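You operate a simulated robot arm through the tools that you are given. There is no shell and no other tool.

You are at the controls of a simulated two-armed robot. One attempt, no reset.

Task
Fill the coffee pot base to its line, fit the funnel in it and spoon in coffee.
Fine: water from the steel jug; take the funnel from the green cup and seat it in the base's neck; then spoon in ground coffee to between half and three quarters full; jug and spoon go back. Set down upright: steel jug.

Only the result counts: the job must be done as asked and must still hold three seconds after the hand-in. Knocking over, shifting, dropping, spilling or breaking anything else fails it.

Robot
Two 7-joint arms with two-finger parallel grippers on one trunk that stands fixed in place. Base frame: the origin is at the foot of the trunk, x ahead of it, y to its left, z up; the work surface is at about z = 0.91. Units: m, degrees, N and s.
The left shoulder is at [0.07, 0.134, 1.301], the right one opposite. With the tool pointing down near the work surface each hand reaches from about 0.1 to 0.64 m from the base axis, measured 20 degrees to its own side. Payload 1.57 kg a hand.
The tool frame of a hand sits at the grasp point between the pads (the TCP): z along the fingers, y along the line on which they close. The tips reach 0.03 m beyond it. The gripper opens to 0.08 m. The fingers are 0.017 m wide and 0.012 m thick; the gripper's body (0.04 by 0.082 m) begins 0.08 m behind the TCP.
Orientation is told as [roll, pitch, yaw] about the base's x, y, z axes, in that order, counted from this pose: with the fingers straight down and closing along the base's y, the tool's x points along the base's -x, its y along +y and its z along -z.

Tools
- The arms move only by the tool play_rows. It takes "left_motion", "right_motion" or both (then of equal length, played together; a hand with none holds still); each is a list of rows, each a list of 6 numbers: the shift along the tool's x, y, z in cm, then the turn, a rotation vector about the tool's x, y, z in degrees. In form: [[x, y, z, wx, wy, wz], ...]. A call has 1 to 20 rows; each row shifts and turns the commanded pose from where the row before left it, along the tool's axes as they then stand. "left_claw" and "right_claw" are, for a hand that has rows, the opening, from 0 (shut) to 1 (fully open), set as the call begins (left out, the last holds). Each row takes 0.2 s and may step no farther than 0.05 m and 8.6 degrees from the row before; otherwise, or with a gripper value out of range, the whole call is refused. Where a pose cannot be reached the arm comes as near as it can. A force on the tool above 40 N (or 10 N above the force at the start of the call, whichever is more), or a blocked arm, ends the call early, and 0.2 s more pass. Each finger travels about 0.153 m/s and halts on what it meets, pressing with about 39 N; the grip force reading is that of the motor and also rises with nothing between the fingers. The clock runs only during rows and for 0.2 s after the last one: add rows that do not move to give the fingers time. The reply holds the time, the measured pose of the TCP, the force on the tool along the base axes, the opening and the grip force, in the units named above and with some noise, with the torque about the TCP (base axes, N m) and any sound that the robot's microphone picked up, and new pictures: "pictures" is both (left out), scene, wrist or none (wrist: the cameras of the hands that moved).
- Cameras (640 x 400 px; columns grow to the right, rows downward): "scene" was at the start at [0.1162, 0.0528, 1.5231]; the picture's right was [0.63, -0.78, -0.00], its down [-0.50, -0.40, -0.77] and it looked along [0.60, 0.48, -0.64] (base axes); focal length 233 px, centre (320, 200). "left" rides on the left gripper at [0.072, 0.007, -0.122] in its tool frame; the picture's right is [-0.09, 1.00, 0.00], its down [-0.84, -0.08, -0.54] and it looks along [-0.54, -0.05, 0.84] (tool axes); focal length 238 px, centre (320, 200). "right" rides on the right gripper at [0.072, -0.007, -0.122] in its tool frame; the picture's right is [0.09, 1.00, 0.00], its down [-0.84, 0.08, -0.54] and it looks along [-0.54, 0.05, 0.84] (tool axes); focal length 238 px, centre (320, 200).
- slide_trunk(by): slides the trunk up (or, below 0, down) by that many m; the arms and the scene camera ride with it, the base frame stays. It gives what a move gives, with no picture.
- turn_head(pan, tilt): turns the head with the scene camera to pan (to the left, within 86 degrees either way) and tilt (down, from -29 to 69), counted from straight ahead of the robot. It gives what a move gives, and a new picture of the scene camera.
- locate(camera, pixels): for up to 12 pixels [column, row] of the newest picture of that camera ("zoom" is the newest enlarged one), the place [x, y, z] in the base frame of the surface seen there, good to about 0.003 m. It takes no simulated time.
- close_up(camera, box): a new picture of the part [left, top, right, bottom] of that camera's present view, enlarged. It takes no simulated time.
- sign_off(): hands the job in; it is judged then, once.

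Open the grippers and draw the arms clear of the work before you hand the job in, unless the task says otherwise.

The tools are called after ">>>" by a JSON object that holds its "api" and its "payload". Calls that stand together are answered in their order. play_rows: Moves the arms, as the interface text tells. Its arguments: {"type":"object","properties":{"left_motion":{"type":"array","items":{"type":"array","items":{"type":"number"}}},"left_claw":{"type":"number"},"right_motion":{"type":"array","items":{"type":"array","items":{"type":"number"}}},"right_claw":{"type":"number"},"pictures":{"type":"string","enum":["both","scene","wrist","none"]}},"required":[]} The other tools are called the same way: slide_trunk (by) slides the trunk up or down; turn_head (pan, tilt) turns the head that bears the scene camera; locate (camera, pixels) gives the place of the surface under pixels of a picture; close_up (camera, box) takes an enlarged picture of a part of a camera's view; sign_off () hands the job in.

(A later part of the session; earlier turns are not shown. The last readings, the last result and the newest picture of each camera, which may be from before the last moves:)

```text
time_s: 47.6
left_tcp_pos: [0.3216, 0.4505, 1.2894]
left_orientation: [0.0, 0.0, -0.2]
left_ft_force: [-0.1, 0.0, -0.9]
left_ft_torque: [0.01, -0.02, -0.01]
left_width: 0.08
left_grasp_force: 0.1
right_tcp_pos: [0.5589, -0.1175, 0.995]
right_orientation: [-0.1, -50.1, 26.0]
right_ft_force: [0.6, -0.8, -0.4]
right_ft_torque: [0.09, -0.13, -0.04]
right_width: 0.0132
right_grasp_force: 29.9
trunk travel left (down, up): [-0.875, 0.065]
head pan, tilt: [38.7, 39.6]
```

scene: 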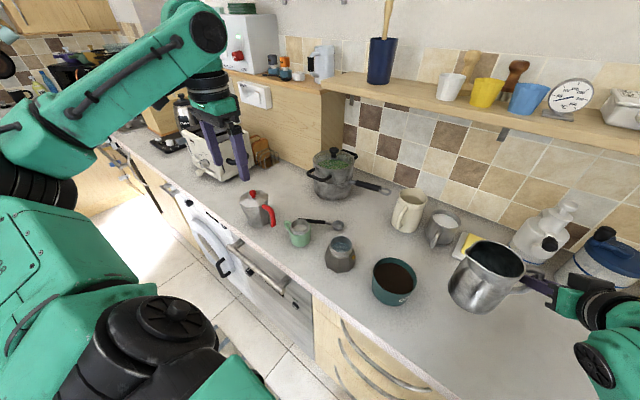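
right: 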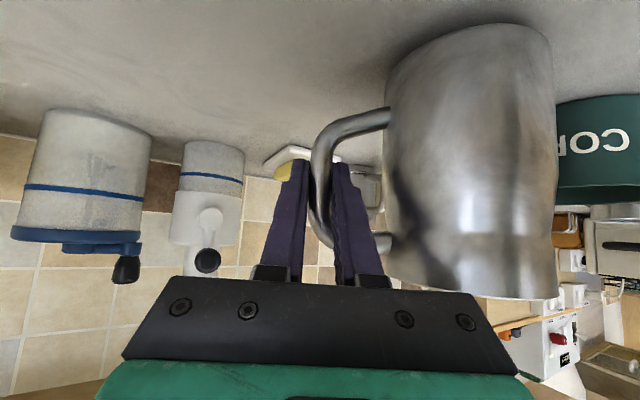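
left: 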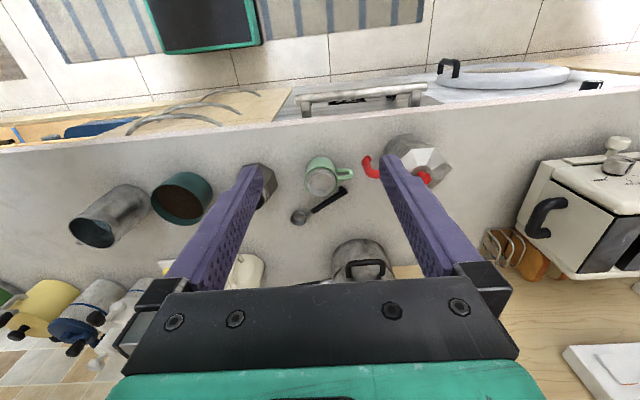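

The load has dropped to ~0.4 N, so the base is touching. I go 2 mm further and check.

>>> {"api": "play_rows", "payload": {"right_motion": [[0.077, 0, 0.064, 0, 0, 0], [0.077, 0, 0.064, 0, 0, 0], [0, 0, 0, 0, 0, 0]], "pictures": "wrist"}}

>>> {"api": "close_up", "payload": {"camera": "scene", "box": [400, 250, 560, 350]}}

```text
time_s: 48.4
left_tcp_pos: [0.3204, 0.4495, 1.2895]
left_orientation: [0.0, 0.0, -0.2]
left_ft_force: [0.2, -0.7, 0.7]
left_ft_torque: [0.01, 0.0, 0.03]
left_width: 0.0799
left_grasp_force: 0.1
right_tcp_pos: [0.5568, -0.1182, 0.9946]
right_orientation: [-0.1, -50.3, 26.1]
right_ft_force: [1.7, -2.5, 7.0]
right_ft_torque: [0.29, -0.31, -0.07]
right_width: 0.0134
right_grasp_force: 29.6
trunk travel left (down, up): [-0.875, 0.065]
head pan, tilt: [38.7, 39.6]
```

right: 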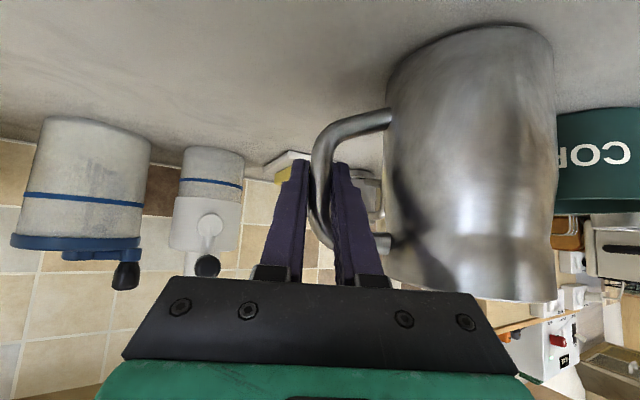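

```text
4.00 times, centred on (480, 300) of scene
```

zoom: 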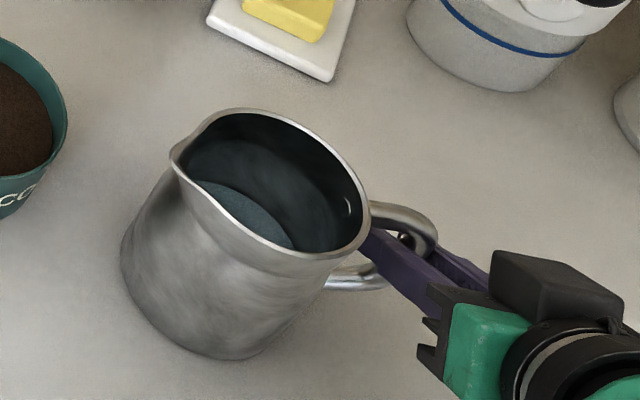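

The jug rests on the counter with ~7 N press and matches its original picture position. I back off 1 mm to relieve it, then open the claw to 0.036 m.

>>> {"api": "play_rows", "payload": {"right_motion": [[-0.07, 0, -0.06, 0, 0, 0], [0, 0, 0, 0, 0, 0]], "pictures": "none"}}

>>> {"api": "play_rows", "payload": {"right_motion": [[0, 0, 0, 0, 0, 0], [0, 0, 0, 0, 0, 0], [0, 0, 0, 0, 0, 0]], "right_claw": 0.42, "pictures": "both"}}

```text
time_s: 49.0
left_tcp_pos: [0.3213, 0.4508, 1.2892]
left_orientation: [-0.1, -0.1, -0.3]
left_ft_force: [0.4, -0.4, 0.4]
left_ft_torque: [-0.03, -0.03, 0.01]
left_width: 0.0799
left_grasp_force: 0.1
right_tcp_pos: [0.5572, -0.1179, 0.995]
right_orientation: [-0.1, -50.1, 26.0]
right_ft_force: [3.1, -2.5, 6.0]
right_ft_torque: [0.28, -0.36, -0.19]
right_width: 0.0136
right_grasp_force: 30.2
trunk travel left (down, up): [-0.875, 0.065]
head pan, tilt: [38.7, 39.6]
```

```text
time_s: 49.8
left_tcp_pos: [0.3214, 0.4504, 1.291]
left_orientation: [0.0, 0.0, -0.2]
left_ft_force: [-0.8, 0.0, -0.6]
left_ft_torque: [0.01, 0.05, -0.05]
left_width: 0.08
left_grasp_force: 0.0
right_tcp_pos: [0.5576, -0.1182, 0.9932]
right_orientation: [-0.1, -49.9, 26.0]
right_ft_force: [0.1, -0.5, -0.3]
right_ft_torque: [0.02, 0.01, 0.03]
right_width: 0.0336
right_grasp_force: 0.0
trunk travel left (down, up): [-0.875, 0.065]
head pan, tilt: [38.7, 39.6]
```

scene: 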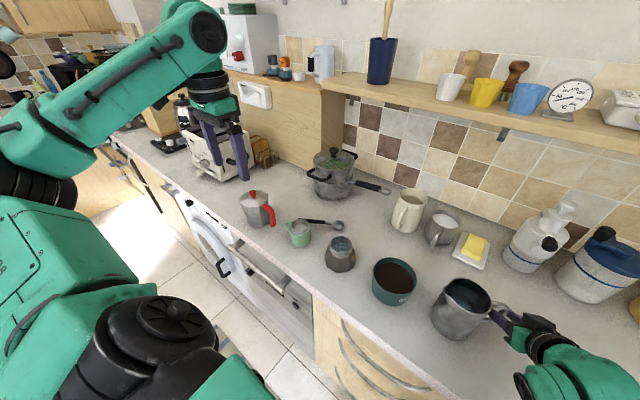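
right: 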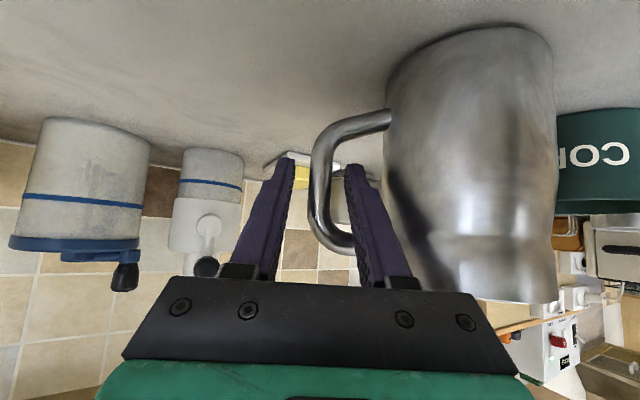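

The jug stands free and the tube is centred between the fingers. I withdraw straight back along the approach, then up.

>>> {"api": "play_rows", "payload": {"right_motion": [[0, 0, -2, 0, 0, 0], [0, 0, -2, 0, 0, 0], [0, 0, -3, 0, 0, 0], [0, 0, -4, 0, 0, 0], [0, 0, -4, 0, 0, 0], [-3, 0, -2.5, 0, 0, 0], [-3, 0, -2.5, 0, 0, 0]], "pictures": "both"}}

>>> {"api": "close_up", "payload": {"camera": "scene", "box": [400, 250, 560, 350]}}

```text
time_s: 51.4
left_tcp_pos: [0.3239, 0.4552, 1.2883]
left_orientation: [-0.2, 0.1, -0.3]
left_ft_force: [-0.3, -0.1, 0.3]
left_ft_torque: [-0.02, 0.02, -0.02]
left_width: 0.0801
left_grasp_force: 0.1
right_tcp_pos: [0.457, -0.1644, 1.1677]
right_orientation: [-0.5, -49.9, 26.3]
right_ft_force: [-0.2, -0.3, 0.2]
right_ft_torque: [-0.05, 0.01, -0.01]
right_width: 0.0337
right_grasp_force: 0.1
trunk travel left (down, up): [-0.875, 0.065]
head pan, tilt: [38.7, 39.6]
```

scene: 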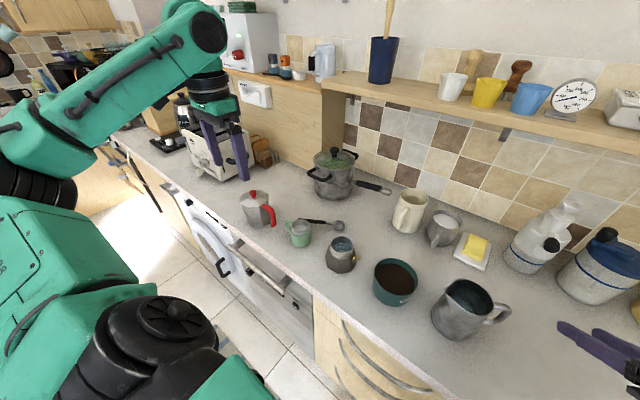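
right: 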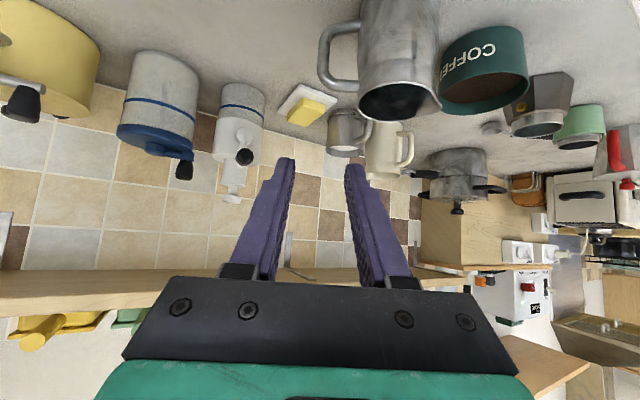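

```text
4.00 times, centred on (480, 300) of scene
```

zoom: 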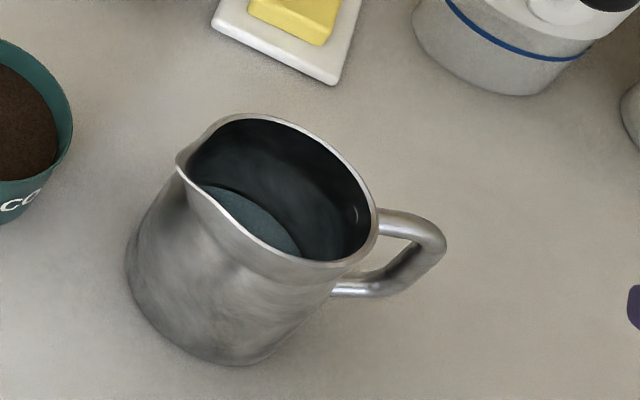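

The jug is back on its spot, upright, with the hand clear. Now the left hand goes above the funnel at (0.489, 0.434) for a close look.

>>> {"api": "play_rows", "payload": {"left_motion": [[-2.4, -0.236, 3.14, 0, 0, 0], [-2.4, -0.236, 3.14, 0, 0, 0], [-2.4, -0.236, 3.14, 0, 0, 0], [-2.4, -0.236, 3.14, 0, 0, 0], [-2.4, -0.236, 3.14, 0, 0, 0], [-2.4, -0.236, 3.14, 0, 0, 0], [-2.4, -0.236, 3.14, 0, 0, 0], [0, 0, 0, 0, 0, 0]], "left_claw": 1, "pictures": "both"}}

>>> {"api": "close_up", "payload": {"camera": "scene", "box": [280, 212, 328, 242]}}

>>> {"api": "locate", "payload": {"camera": "zoom", "pixels": [[158, 170], [378, 175], [265, 252], [150, 210], [392, 240], [270, 295], [265, 270], [230, 260]]}}

```text
time_s: 53.2
left_tcp_pos: [0.4902, 0.4338, 1.0701]
left_orientation: [0.0, -0.1, -0.2]
left_ft_force: [0.3, -0.5, -0.8]
left_ft_torque: [0.01, -0.04, 0.01]
left_width: 0.0802
left_grasp_force: 0.0
right_tcp_pos: [0.4544, -0.1674, 1.1672]
right_orientation: [0.0, -50.0, 25.9]
right_ft_force: [-0.5, 0.1, 0.4]
right_ft_torque: [-0.02, 0.01, -0.02]
right_width: 0.0337
right_grasp_force: 0.2
trunk travel left (down, up): [-0.875, 0.065]
head pan, tilt: [38.7, 39.6]
```

scene: 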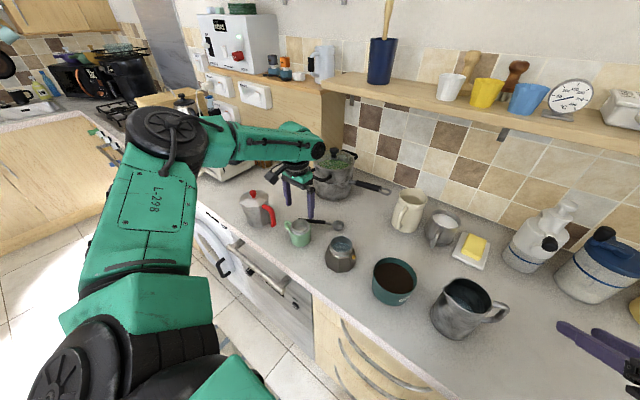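
left: 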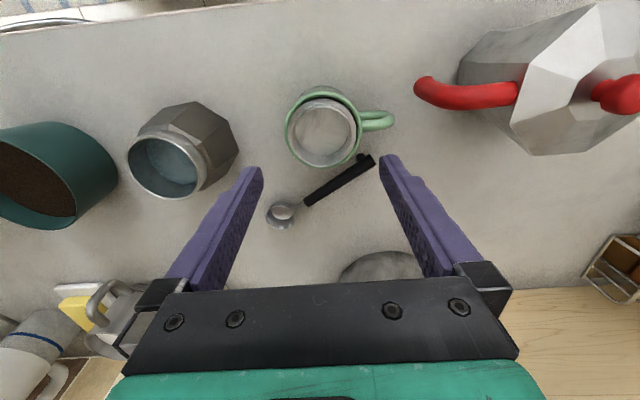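

```text
13.33 times, centred on (304, 227) of scene
```

zoom: 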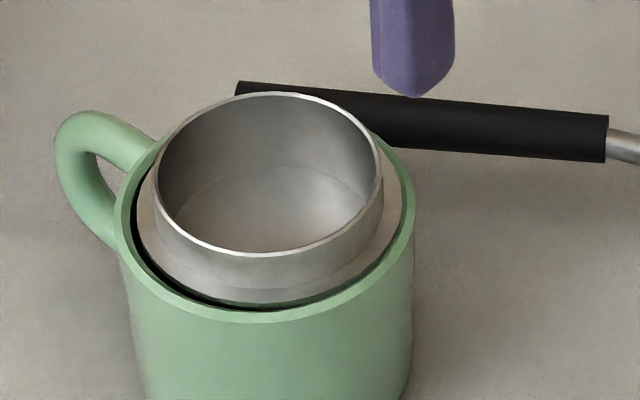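

```text
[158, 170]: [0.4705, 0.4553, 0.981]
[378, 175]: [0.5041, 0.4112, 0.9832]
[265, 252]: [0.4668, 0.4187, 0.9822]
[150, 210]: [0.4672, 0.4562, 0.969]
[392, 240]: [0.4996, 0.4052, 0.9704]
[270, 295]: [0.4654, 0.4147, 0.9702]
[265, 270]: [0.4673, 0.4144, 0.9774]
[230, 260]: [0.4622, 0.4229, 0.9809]
```

I zoom in the left wrist view at the funnel (around (322,130)) and locate its rim all round.

>>> {"api": "close_up", "payload": {"camera": "left", "box": [266, 90, 378, 160]}}

>>> {"api": "locate", "payload": {"camera": "left", "pixels": [[291, 133], [355, 133], [322, 165], [322, 101], [300, 110], [345, 110], [300, 155], [345, 155], [322, 130], [322, 97], [288, 120]]}}

```text
5.71 times, centred on (322, 125) of left
```

zoom: 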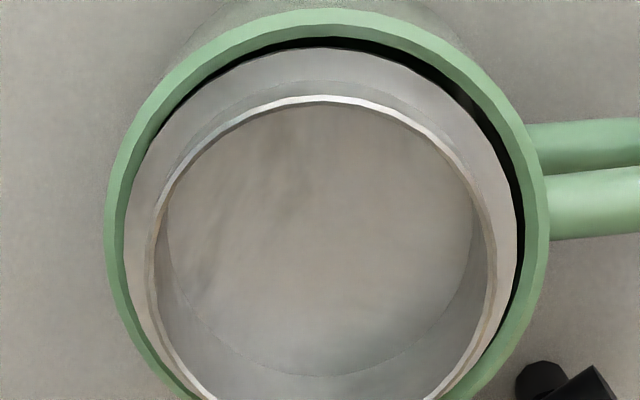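

```text
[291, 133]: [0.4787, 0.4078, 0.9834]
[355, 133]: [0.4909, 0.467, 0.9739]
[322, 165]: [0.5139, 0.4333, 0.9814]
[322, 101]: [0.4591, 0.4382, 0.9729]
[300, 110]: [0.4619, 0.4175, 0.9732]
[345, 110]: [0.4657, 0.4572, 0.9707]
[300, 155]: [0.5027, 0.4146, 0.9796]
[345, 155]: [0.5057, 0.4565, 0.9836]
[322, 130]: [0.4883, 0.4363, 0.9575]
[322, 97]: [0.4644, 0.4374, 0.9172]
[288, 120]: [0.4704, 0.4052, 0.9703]
```

>>> {"api": "locate", "payload": {"camera": "zoom", "pixels": [[155, 250], [490, 255], [320, 99], [205, 395], [440, 395], [210, 145], [430, 140], [320, 70], [140, 230], [510, 250], [320, 300], [320, 52]]}}

```text
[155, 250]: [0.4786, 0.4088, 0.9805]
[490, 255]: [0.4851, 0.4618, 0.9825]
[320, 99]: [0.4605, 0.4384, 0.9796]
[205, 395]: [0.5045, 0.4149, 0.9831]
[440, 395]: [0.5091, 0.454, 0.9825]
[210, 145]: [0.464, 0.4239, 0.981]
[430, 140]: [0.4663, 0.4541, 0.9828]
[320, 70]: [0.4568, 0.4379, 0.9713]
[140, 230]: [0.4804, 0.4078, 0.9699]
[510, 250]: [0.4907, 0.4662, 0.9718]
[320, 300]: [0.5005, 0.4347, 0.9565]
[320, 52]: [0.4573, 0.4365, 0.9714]
```

Ring top circle: centre ≈(0.488, 0.4355), radius 0.027, top z 0.982, flange z 0.971. I descend so the fingertips straddle the ring just above the flange (TCP z ≈1.0035).

>>> {"api": "play_rows", "payload": {"left_motion": [[0.2, 0.15, 2, 0, 0, 0], [0, 0, 2, 0, 0, 0], [0, 0, 1.5, 0, 0, 0], [0, 0, 0.7, 0, 0, 0], [0, 0, 0, 0, 0, 0]], "left_claw": 1, "pictures": "both"}}

>>> {"api": "close_up", "payload": {"camera": "scene", "box": [280, 202, 328, 242]}}

```text
time_s: 54.4
left_tcp_pos: [0.4876, 0.4349, 1.0083]
left_orientation: [0.0, 0.1, -0.3]
left_ft_force: [-0.2, 0.5, 0.3]
left_ft_torque: [0.0, -0.01, 0.01]
left_width: 0.0802
left_grasp_force: 0.0
right_tcp_pos: [0.4525, -0.1681, 1.1679]
right_orientation: [-0.1, -50.1, 25.9]
right_ft_force: [0.0, -0.4, 0.1]
right_ft_torque: [-0.01, -0.02, 0.02]
right_width: 0.0335
right_grasp_force: 0.1
trunk travel left (down, up): [-0.875, 0.065]
head pan, tilt: [38.7, 39.6]
```

scene: 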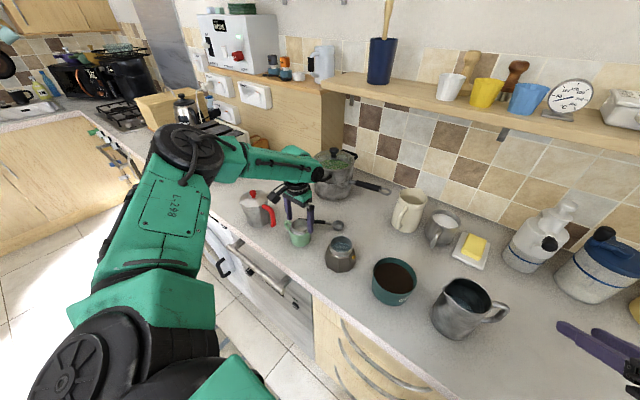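
left: 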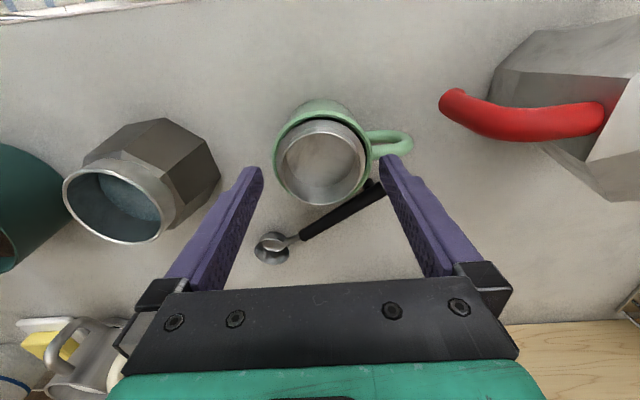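

```text
10.00 times, centred on (304, 222) of scene
```

zoom: 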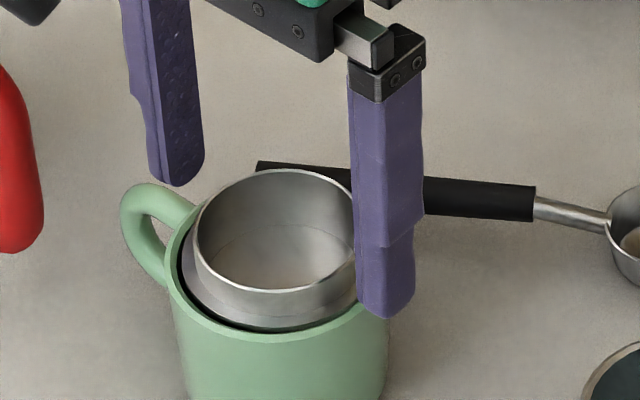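

The tips are at z≈0.978; I lower a further 4.5 mm so they overlap the ring but stay above flange and cup rim.

>>> {"api": "play_rows", "payload": {"left_motion": [[0, 0, 0.45, 0, 0, 0], [0, 0, 0, 0, 0, 0], [0, 0, 0, 0, 0, 0]], "pictures": "none"}}

>>> {"api": "close_up", "payload": {"camera": "scene", "box": [280, 202, 328, 242]}}

```text
time_s: 55.2
left_tcp_pos: [0.489, 0.434, 1.0036]
left_orientation: [0.0, 0.0, -0.3]
left_ft_force: [0.4, 1.4, -0.1]
left_ft_torque: [-0.02, -0.03, 0.01]
left_width: 0.08
left_grasp_force: 0.0
right_tcp_pos: [0.4549, -0.1666, 1.1682]
right_orientation: [-0.1, -50.1, 25.9]
right_ft_force: [0.1, 0.2, -1.0]
right_ft_torque: [-0.04, 0.0, 0.04]
right_width: 0.0338
right_grasp_force: 0.0
trunk travel left (down, up): [-0.875, 0.065]
head pan, tilt: [38.7, 39.6]
```

```text
10.00 times, centred on (304, 222) of scene
```

zoom: 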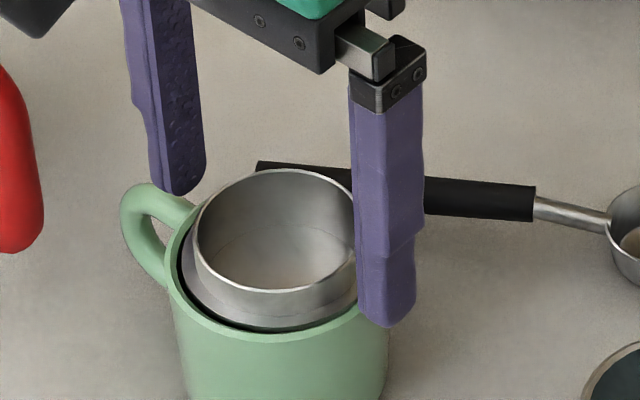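

Fingertips now straddle the ring. I close the left claw on it with still rows.

>>> {"api": "play_rows", "payload": {"left_motion": [[0, 0, 0, 0, 0, 0], [0, 0, 0, 0, 0, 0], [0, 0, 0, 0, 0, 0]], "left_claw": 0.3, "pictures": "wrist"}}

>>> {"api": "close_up", "payload": {"camera": "scene", "box": [280, 202, 328, 242]}}

```text
time_s: 56.0
left_tcp_pos: [0.4888, 0.4346, 1.0039]
left_orientation: [0.0, 0.0, -0.2]
left_ft_force: [0.0, 0.6, 1.2]
left_ft_torque: [-0.02, 0.01, 0.04]
left_width: 0.0483
left_grasp_force: 39.2
right_tcp_pos: [0.4538, -0.1669, 1.1671]
right_orientation: [-0.1, -50.1, 26.0]
right_ft_force: [-0.1, -1.2, -1.0]
right_ft_torque: [0.02, 0.0, 0.0]
right_width: 0.0336
right_grasp_force: 0.0
trunk travel left (down, up): [-0.875, 0.065]
head pan, tilt: [38.7, 39.6]
```

left: 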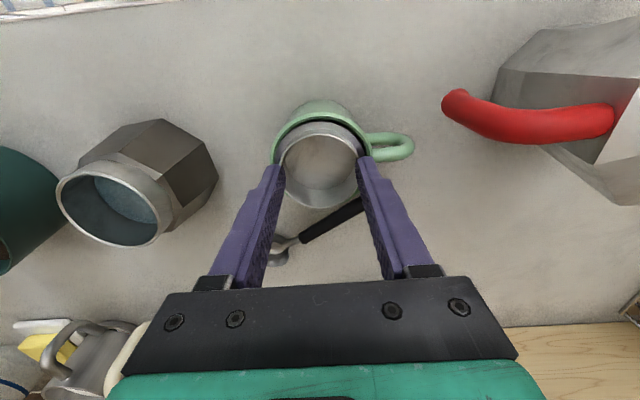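

```text
10.00 times, centred on (304, 222) of scene
```

zoom: 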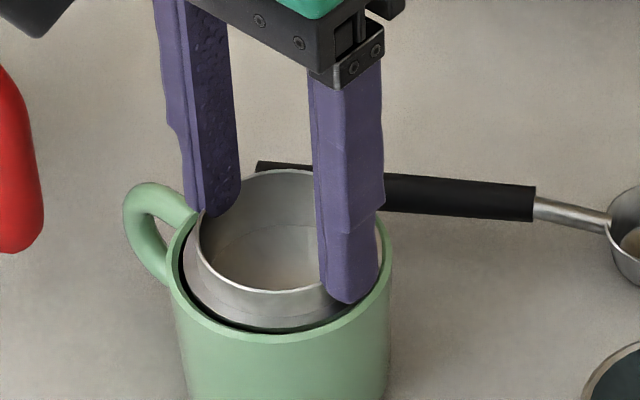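

The grip stopped at 0.048 m with 39 N on the ring. I lift slowly 2 cm to see that the funnel comes along and the cup stays.

>>> {"api": "play_rows", "payload": {"left_motion": [[0, 0, -0.4, 0, 0, 0], [0, 0, -0.6, 0, 0, 0], [0, 0, -1, 0, 0, 0], [0, 0, 0, 0, 0, 0]], "pictures": "wrist"}}

>>> {"api": "close_up", "payload": {"camera": "scene", "box": [272, 202, 336, 242]}}

```text
time_s: 57.0
left_tcp_pos: [0.4881, 0.4346, 1.0248]
left_orientation: [0.0, -0.1, -0.2]
left_ft_force: [-0.1, 0.1, -1.0]
left_ft_torque: [-0.01, 0.0, 0.0]
left_width: 0.0479
left_grasp_force: 39.0
right_tcp_pos: [0.4555, -0.1683, 1.1665]
right_orientation: [-0.1, -50.0, 26.1]
right_ft_force: [-1.4, 0.3, 0.0]
right_ft_torque: [-0.02, -0.02, 0.01]
right_width: 0.0335
right_grasp_force: 0.0
trunk travel left (down, up): [-0.875, 0.065]
head pan, tilt: [38.7, 39.6]
```

left: 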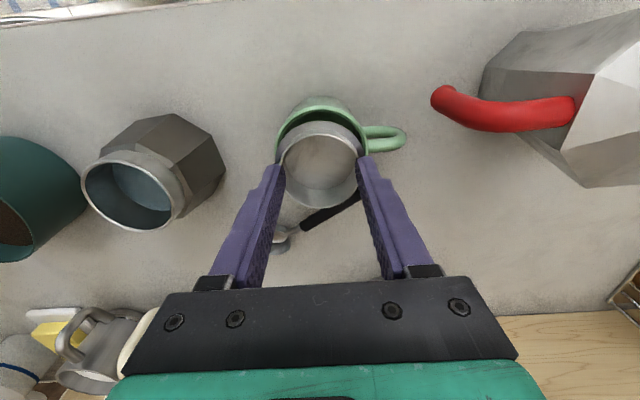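

```text
10.00 times, centred on (304, 222) of scene
```

zoom: 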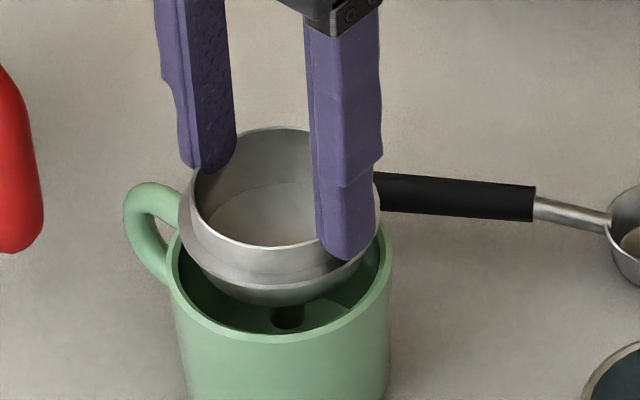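

The funnel comes up level with its stem visible at zoom (285,315) and the cup stays put. I lift it 9.5 cm further to clear the stem.

>>> {"api": "play_rows", "payload": {"left_motion": [[0, 0, -1.5, 0, 0, 0], [0, 0, -2, 0, 0, 0], [0, 0, -2, 0, 0, 0], [0, 0, -2, 0, 0, 0], [0, 0, -2, 0, 0, 0], [0, 0, 0, 0, 0, 0]], "pictures": "both"}}

>>> {"api": "close_up", "payload": {"camera": "scene", "box": [272, 180, 336, 220]}}

```text
time_s: 58.4
left_tcp_pos: [0.4878, 0.4346, 1.1189]
left_orientation: [-0.1, 0.1, -0.2]
left_ft_force: [0.2, -0.3, -0.5]
left_ft_torque: [-0.01, -0.02, 0.0]
left_width: 0.0478
left_grasp_force: 38.9
right_tcp_pos: [0.4537, -0.1672, 1.1667]
right_orientation: [-0.2, -50.1, 26.0]
right_ft_force: [0.2, -1.0, -0.2]
right_ft_torque: [-0.01, -0.01, 0.0]
right_width: 0.0337
right_grasp_force: 0.1
trunk travel left (down, up): [-0.875, 0.065]
head pan, tilt: [38.7, 39.6]
```

scene: 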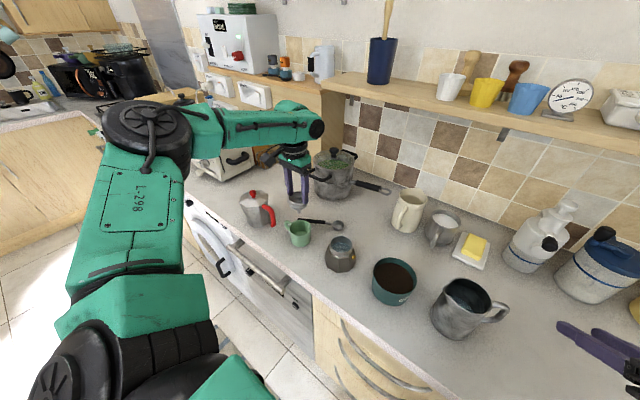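
left: 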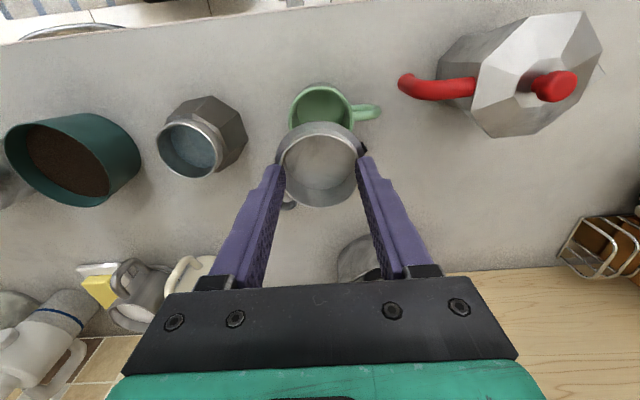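

```text
10.00 times, centred on (304, 200) of scene
```

zoom: 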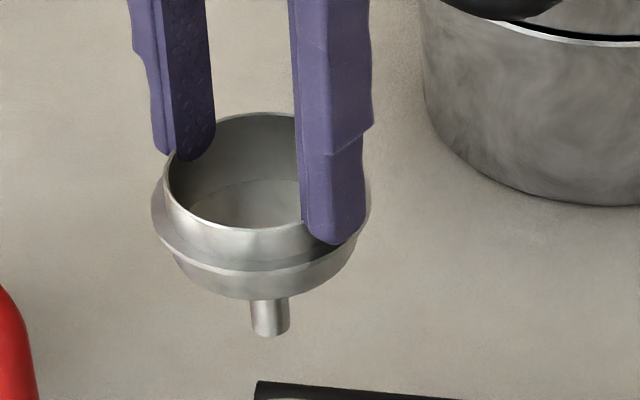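

The funnel hangs level with a short stem. I measure its flange, bottom and stem end in this zoom.

>>> {"api": "locate", "payload": {"camera": "zoom", "pixels": [[270, 335], [270, 305], [260, 285], [255, 265], [255, 245], [255, 228], [158, 215], [365, 220], [170, 165], [235, 210], [180, 265], [345, 260]]}}

```text
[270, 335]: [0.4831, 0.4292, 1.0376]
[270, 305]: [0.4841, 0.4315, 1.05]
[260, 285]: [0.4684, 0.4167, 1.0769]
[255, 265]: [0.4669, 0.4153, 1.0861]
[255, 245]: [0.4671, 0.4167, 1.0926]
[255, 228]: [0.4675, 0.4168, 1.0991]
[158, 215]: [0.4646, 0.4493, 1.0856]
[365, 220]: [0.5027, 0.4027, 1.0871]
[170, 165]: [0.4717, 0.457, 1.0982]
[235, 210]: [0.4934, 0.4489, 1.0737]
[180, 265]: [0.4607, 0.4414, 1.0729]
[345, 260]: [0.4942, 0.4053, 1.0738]
```

Flange sits ≈0.033 below the TCP and the stem end ≈0.082 below. I carry the funnel over the pot neck at (0.500, 0.282), staying at this height.

>>> {"api": "play_rows", "payload": {"left_motion": [[-0.08, -1, 0, 0, 0, 0], [-0.16, -2, 0, 0, 0, 0], [-0.16, -2, 0, 0, 0, 0], [-0.16, -2, 0, 0, 0, 0], [-0.16, -2, 0, 0, 0, 0], [-0.16, -2, 0, 0, 0, 0], [-0.16, -2, 0, 0, 0, 0], [-0.1, -1.3, 0, 0, 0, 0], [-0.08, -1, 0, 0, 0, 0], [0, 0, 0, 0, 0, 0]], "pictures": "both"}}

>>> {"api": "close_up", "payload": {"camera": "scene", "box": [310, 200, 390, 260]}}

```text
time_s: 60.6
left_tcp_pos: [0.4994, 0.2818, 1.1182]
left_orientation: [-0.1, 0.1, -0.2]
left_ft_force: [0.3, 0.4, -0.2]
left_ft_torque: [0.0, 0.03, -0.03]
left_width: 0.0474
left_grasp_force: 39.7
right_tcp_pos: [0.455, -0.1688, 1.1676]
right_orientation: [0.0, -50.1, 26.0]
right_ft_force: [-0.7, 0.1, 0.1]
right_ft_torque: [0.01, 0.01, 0.0]
right_width: 0.0335
right_grasp_force: 0.0
trunk travel left (down, up): [-0.875, 0.065]
head pan, tilt: [38.7, 39.6]
```

scene: 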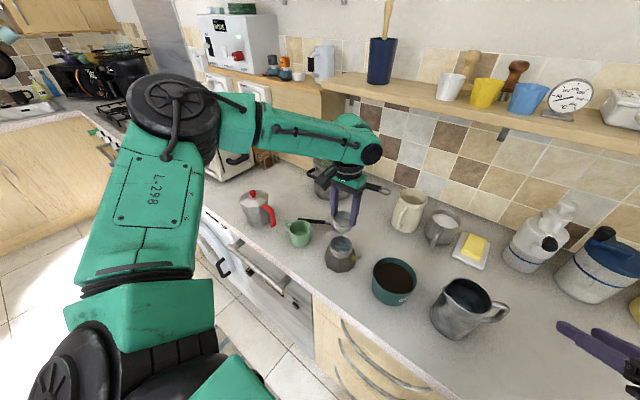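
left: 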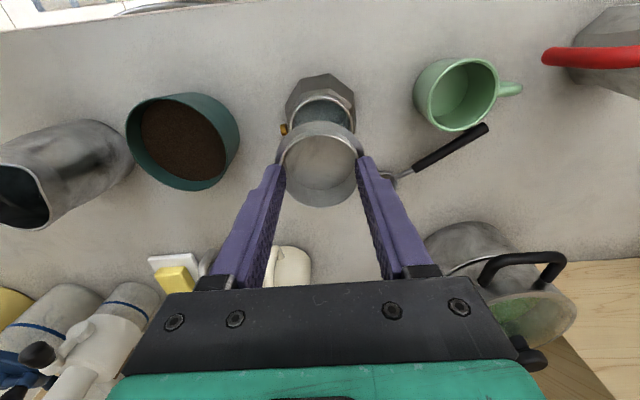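

```text
6.67 times, centred on (350, 230) of scene
```

zoom: 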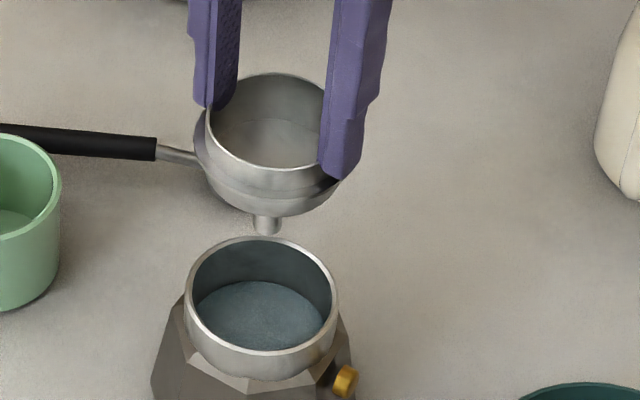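

From the scene the funnel hangs just above the neck. I zoom in tighter on funnel and neck to compare their centre lines.

>>> {"api": "close_up", "payload": {"camera": "scene", "box": [322, 208, 370, 238]}}

>>> {"api": "close_up", "payload": {"camera": "scene", "box": [318, 228, 366, 258]}}

>>> {"api": "close_up", "payload": {"camera": "left", "box": [262, 70, 390, 150]}}

```text
13.33 times, centred on (346, 223) of scene
```

zoom: 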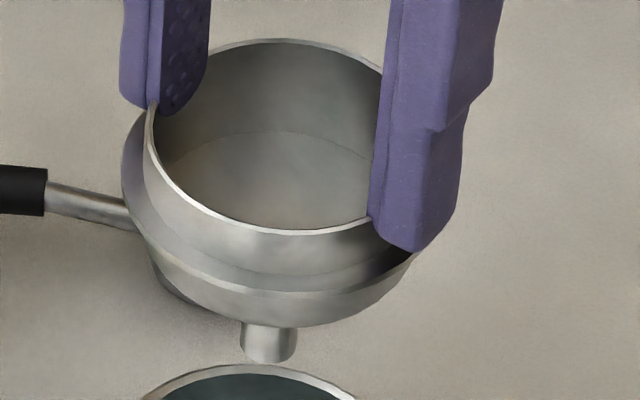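

```text
13.33 times, centred on (342, 243) of scene
```

zoom: 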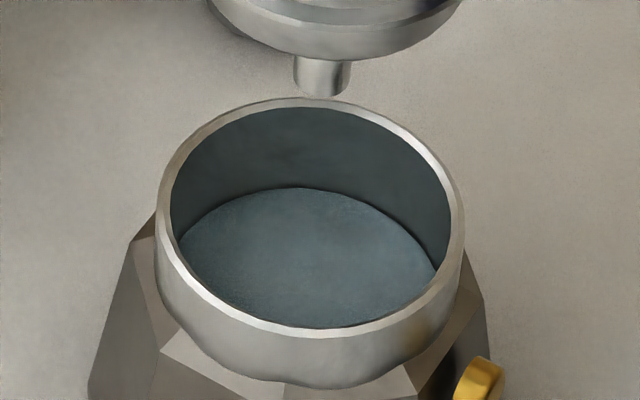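

```text
5.00 times, centred on (326, 110) of left
```

zoom: 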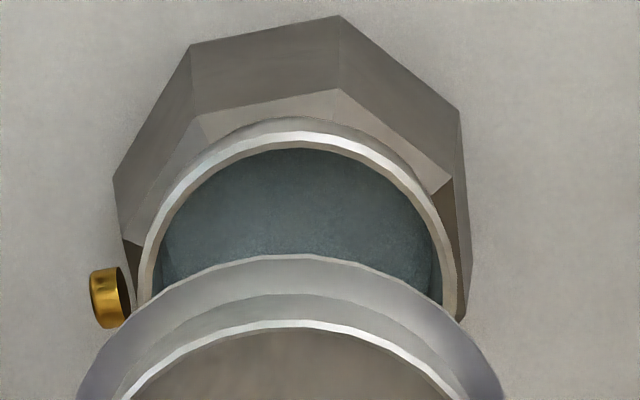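

Scene lateral alignment matches to <1 mm. I use the wrist zoom to measure the neck rim and the funnel flange for the other direction.

>>> {"api": "locate", "payload": {"camera": "zoom", "pixels": [[143, 280], [457, 290], [300, 126], [200, 175], [405, 180], [165, 220], [440, 230], [300, 262], [300, 325], [150, 370], [430, 370]]}}

>>> {"api": "locate", "payload": {"camera": "left", "pixels": [[320, 134], [320, 205], [282, 170], [358, 165], [320, 160], [320, 127]]}}

```text
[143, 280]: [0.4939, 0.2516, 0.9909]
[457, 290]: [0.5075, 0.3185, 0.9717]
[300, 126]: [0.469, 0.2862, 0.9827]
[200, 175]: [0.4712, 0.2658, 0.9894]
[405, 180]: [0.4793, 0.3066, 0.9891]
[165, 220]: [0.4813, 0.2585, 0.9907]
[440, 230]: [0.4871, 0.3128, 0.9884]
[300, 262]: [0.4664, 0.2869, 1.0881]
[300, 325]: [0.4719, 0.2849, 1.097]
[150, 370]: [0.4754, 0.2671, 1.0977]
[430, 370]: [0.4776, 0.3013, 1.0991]
```

```text
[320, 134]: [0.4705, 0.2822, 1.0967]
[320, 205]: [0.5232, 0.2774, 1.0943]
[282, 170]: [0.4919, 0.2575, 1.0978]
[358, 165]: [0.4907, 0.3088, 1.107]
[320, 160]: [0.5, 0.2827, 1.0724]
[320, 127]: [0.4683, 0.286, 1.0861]
```

The neck centre lies about (+2, +1) mm from the funnel centre. I correct that and lower so the stem enters the neck (TCP z ≈1.05).

>>> {"api": "play_rows", "payload": {"left_motion": [[-0.2, 0.1, 1, 0, 0, 0], [0, 0, 1.5, 0, 0, 0], [0, 0, 1.5, 0, 0, 0], [0, 0, 1.5, 0, 0, 0], [0, 0, 1.3, 0, 0, 0], [0, 0, 0, 0, 0, 0]], "pictures": "wrist"}}

>>> {"api": "close_up", "payload": {"camera": "scene", "box": [314, 215, 378, 255]}}

>>> {"api": "close_up", "payload": {"camera": "left", "box": [262, 90, 390, 170]}}

```text
time_s: 62.0
left_tcp_pos: [0.502, 0.2827, 1.0506]
left_orientation: [0.0, 0.0, -0.2]
left_ft_force: [0.8, -0.4, -0.6]
left_ft_torque: [0.03, 0.02, 0.01]
left_width: 0.0478
left_grasp_force: 39.6
right_tcp_pos: [0.4536, -0.1684, 1.1672]
right_orientation: [-0.1, -50.0, 26.0]
right_ft_force: [-0.1, 0.2, 0.4]
right_ft_torque: [0.0, 0.02, 0.02]
right_width: 0.0333
right_grasp_force: 0.1
trunk travel left (down, up): [-0.875, 0.065]
head pan, tilt: [38.7, 39.6]
```

left: 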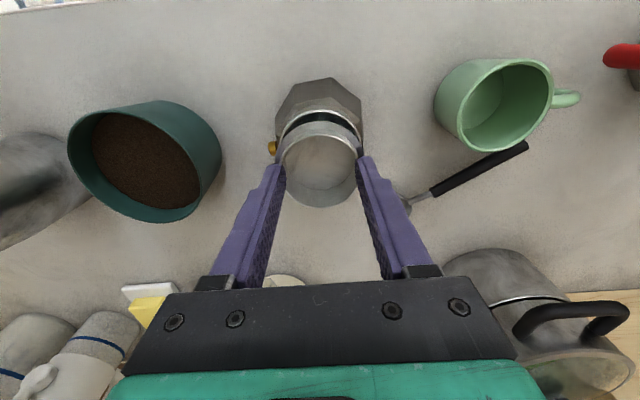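

```text
10.00 times, centred on (346, 235) of scene
```

zoom: 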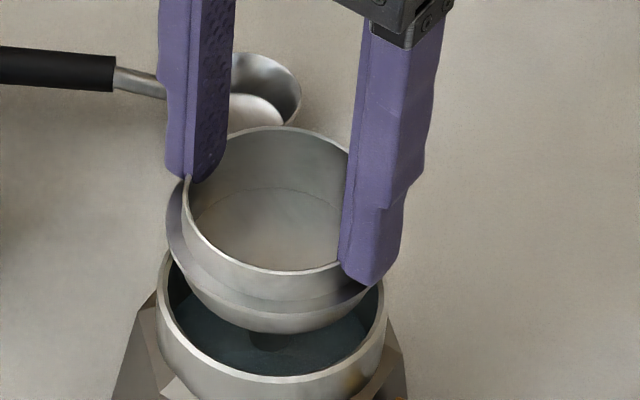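

```text
5.00 times, centred on (326, 130) of left
```

zoom: 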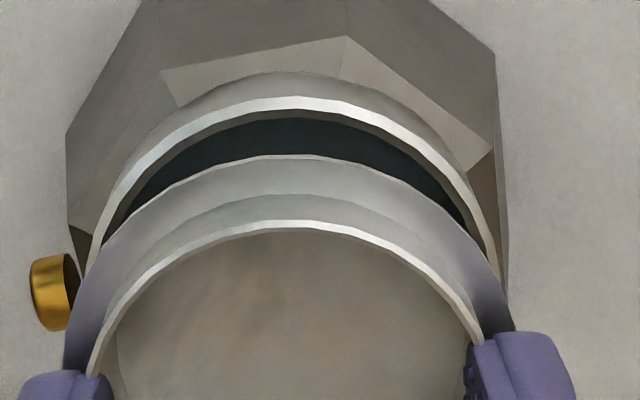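

The stem is inside the neck. I measure again the remaining offset between flange and neck rim.

>>> {"api": "locate", "payload": {"camera": "zoom", "pixels": [[290, 104], [290, 158], [290, 225], [120, 200], [470, 210], [95, 260], [495, 270], [80, 330], [505, 320], [290, 190], [100, 360], [475, 335]]}}

```text
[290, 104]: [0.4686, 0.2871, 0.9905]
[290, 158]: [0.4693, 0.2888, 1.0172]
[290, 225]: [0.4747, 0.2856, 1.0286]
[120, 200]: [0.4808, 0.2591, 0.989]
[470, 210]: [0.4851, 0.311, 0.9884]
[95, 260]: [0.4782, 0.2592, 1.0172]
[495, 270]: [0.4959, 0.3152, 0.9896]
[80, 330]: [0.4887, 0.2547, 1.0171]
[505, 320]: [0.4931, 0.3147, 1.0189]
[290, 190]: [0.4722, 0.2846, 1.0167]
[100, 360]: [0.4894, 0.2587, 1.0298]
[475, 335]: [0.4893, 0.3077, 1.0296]
```

Flange and neck agree within about 1 mm. I lower 2.4 cm in small rows.

>>> {"api": "play_rows", "payload": {"left_motion": [[0, 0.03, 0.6, 0, 0, 0], [0, 0, 0.6, 0, 0, 0], [0, 0, 0.6, 0, 0, 0], [0, 0, 0.6, 0, 0, 0], [0, 0, 0, 0, 0, 0]], "pictures": "none"}}

>>> {"api": "close_up", "payload": {"camera": "scene", "box": [314, 215, 378, 255]}}

>>> {"api": "close_up", "payload": {"camera": "left", "box": [262, 90, 390, 170]}}

```text
time_s: 63.2
left_tcp_pos: [0.501, 0.282, 1.0274]
left_orientation: [0.0, 0.0, -0.2]
left_ft_force: [-0.5, -1.1, -1.0]
left_ft_torque: [0.02, 0.01, -0.01]
left_width: 0.0476
left_grasp_force: 39.3
right_tcp_pos: [0.4556, -0.1668, 1.1663]
right_orientation: [0.0, -50.2, 26.0]
right_ft_force: [-0.5, -0.2, -0.3]
right_ft_torque: [0.01, 0.01, -0.01]
right_width: 0.0337
right_grasp_force: 0.1
trunk travel left (down, up): [-0.875, 0.065]
head pan, tilt: [38.7, 39.6]
```

```text
10.00 times, centred on (346, 235) of scene
```

zoom: 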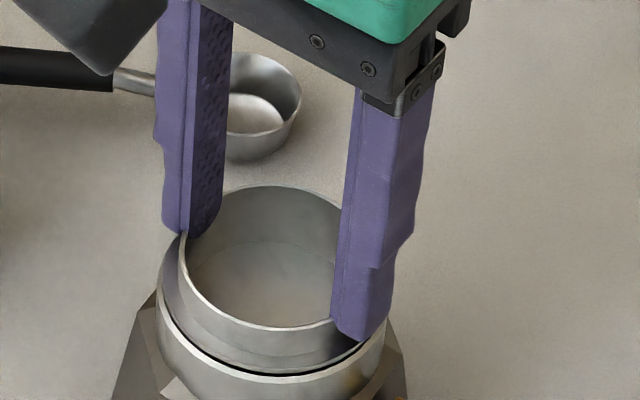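

```text
5.00 times, centred on (326, 130) of left
```

zoom: 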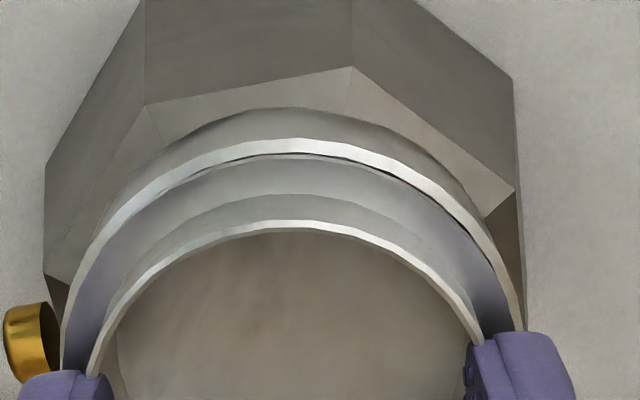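

Nearly seated; the neck appears slightly to +y. I shift 0.7 mm in +y and lower in 1.5 mm steps watching the force.

>>> {"api": "play_rows", "payload": {"left_motion": [[0, 0.07, 0.15, 0, 0, 0], [0, 0, 0.15, 0, 0, 0], [0, 0, 0, 0, 0, 0]], "pictures": "none"}}

>>> {"api": "close_up", "payload": {"camera": "left", "box": [262, 90, 390, 170]}}

>>> {"api": "close_up", "payload": {"camera": "scene", "box": [318, 230, 366, 260]}}

```text
time_s: 64.0
left_tcp_pos: [0.5022, 0.2841, 1.024]
left_orientation: [0.0, 0.0, -0.2]
left_ft_force: [-0.9, -0.1, -0.5]
left_ft_torque: [-0.03, -0.01, 0.02]
left_width: 0.0473
left_grasp_force: 39.2
right_tcp_pos: [0.4548, -0.1674, 1.167]
right_orientation: [-0.2, -50.1, 26.0]
right_ft_force: [1.1, -0.1, -0.1]
right_ft_torque: [0.01, 0.0, 0.0]
right_width: 0.0335
right_grasp_force: 0.2
trunk travel left (down, up): [-0.875, 0.065]
head pan, tilt: [38.7, 39.6]
```

```text
5.00 times, centred on (326, 130) of left
```

zoom: 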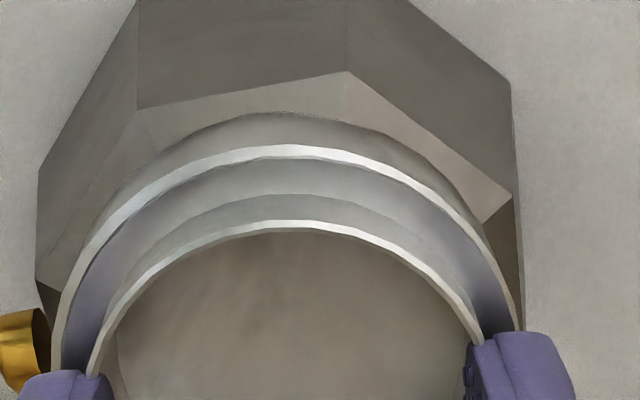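

```text
13.33 times, centred on (342, 245) of scene
```

zoom: 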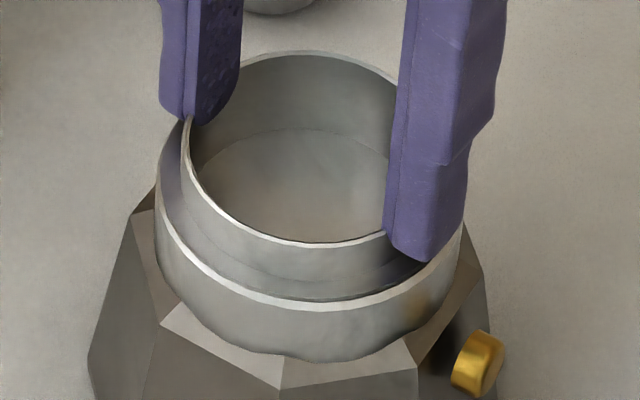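

It looks centred and free. I continue down 2 mm.

>>> {"api": "play_rows", "payload": {"left_motion": [[0, 0, 0.1, 0, 0, 0], [0, 0, 0.1, 0, 0, 0], [0, 0, 0, 0, 0, 0]], "pictures": "none"}}

>>> {"api": "close_up", "payload": {"camera": "scene", "box": [318, 230, 366, 260]}}

```text
time_s: 64.8
left_tcp_pos: [0.5017, 0.2836, 1.0233]
left_orientation: [0.0, -0.1, -0.3]
left_ft_force: [1.1, 3.3, 11.8]
left_ft_torque: [0.01, 0.13, -0.01]
left_width: 0.0475
left_grasp_force: 39.1
right_tcp_pos: [0.4541, -0.1681, 1.1662]
right_orientation: [-0.1, -50.1, 26.0]
right_ft_force: [0.0, 1.1, -0.2]
right_ft_torque: [0.01, -0.01, 0.01]
right_width: 0.0334
right_grasp_force: 0.1
trunk travel left (down, up): [-0.875, 0.065]
head pan, tilt: [38.7, 39.6]
```

```text
13.33 times, centred on (342, 245) of scene
```

zoom: 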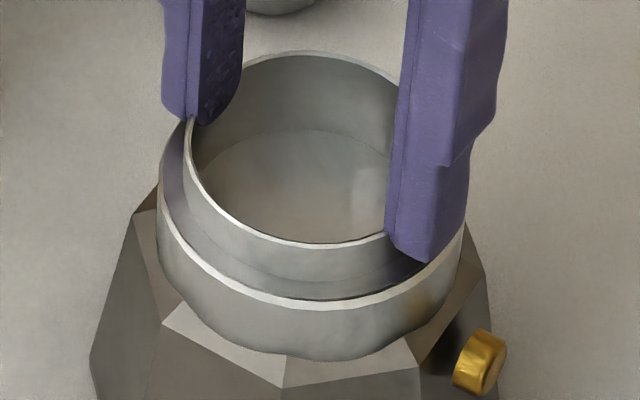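

Contact: 11.8 N upward at TCP z 1.0233, i.e. flange on the neck rim. I relieve by 1 mm and then open the claw.

>>> {"api": "play_rows", "payload": {"left_motion": [[0, 0, -0.08, 0, 0, 0], [0, 0, 0, 0, 0, 0]], "pictures": "none"}}

>>> {"api": "play_rows", "payload": {"left_motion": [[0, 0, 0, 0, 0, 0], [0, 0, 0, 0, 0, 0], [0, 0, 0, 0, 0, 0]], "left_claw": 1, "pictures": "wrist"}}

>>> {"api": "close_up", "payload": {"camera": "scene", "box": [318, 230, 366, 260]}}

```text
time_s: 65.4
left_tcp_pos: [0.5018, 0.2832, 1.0232]
left_orientation: [0.0, 0.0, -0.1]
left_ft_force: [3.2, 2.2, 10.6]
left_ft_torque: [0.04, -0.03, 0.04]
left_width: 0.0474
left_grasp_force: 38.7
right_tcp_pos: [0.4537, -0.1688, 1.1678]
right_orientation: [0.0, -50.1, 26.1]
right_ft_force: [-0.5, 1.0, 0.4]
right_ft_torque: [-0.07, 0.04, 0.04]
right_width: 0.0336
right_grasp_force: 0.0
trunk travel left (down, up): [-0.875, 0.065]
head pan, tilt: [38.7, 39.6]
```

```text
time_s: 66.2
left_tcp_pos: [0.5012, 0.284, 1.0229]
left_orientation: [0.0, 0.0, -0.2]
left_ft_force: [0.6, -0.1, 0.0]
left_ft_torque: [-0.01, -0.02, 0.03]
left_width: 0.0799
left_grasp_force: 0.1
right_tcp_pos: [0.4538, -0.1678, 1.1673]
right_orientation: [-0.1, -50.1, 26.0]
right_ft_force: [-0.2, 0.4, 1.2]
right_ft_torque: [0.0, 0.03, 0.03]
right_width: 0.0334
right_grasp_force: 0.1
trunk travel left (down, up): [-0.875, 0.065]
head pan, tilt: [38.7, 39.6]
```

left: 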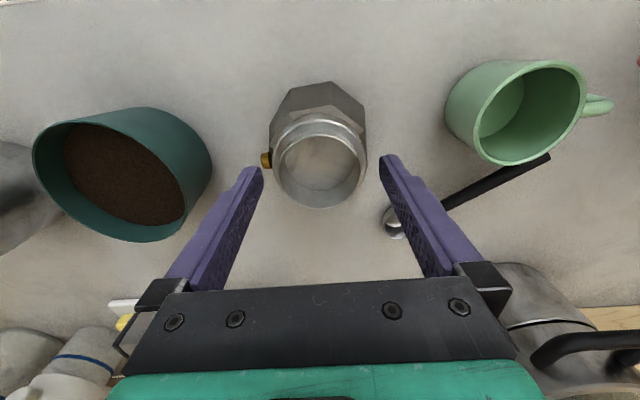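

```text
13.33 times, centred on (342, 245) of scene
```

zoom: 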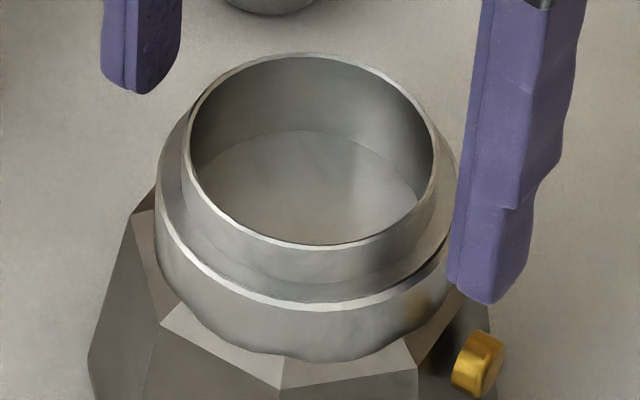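

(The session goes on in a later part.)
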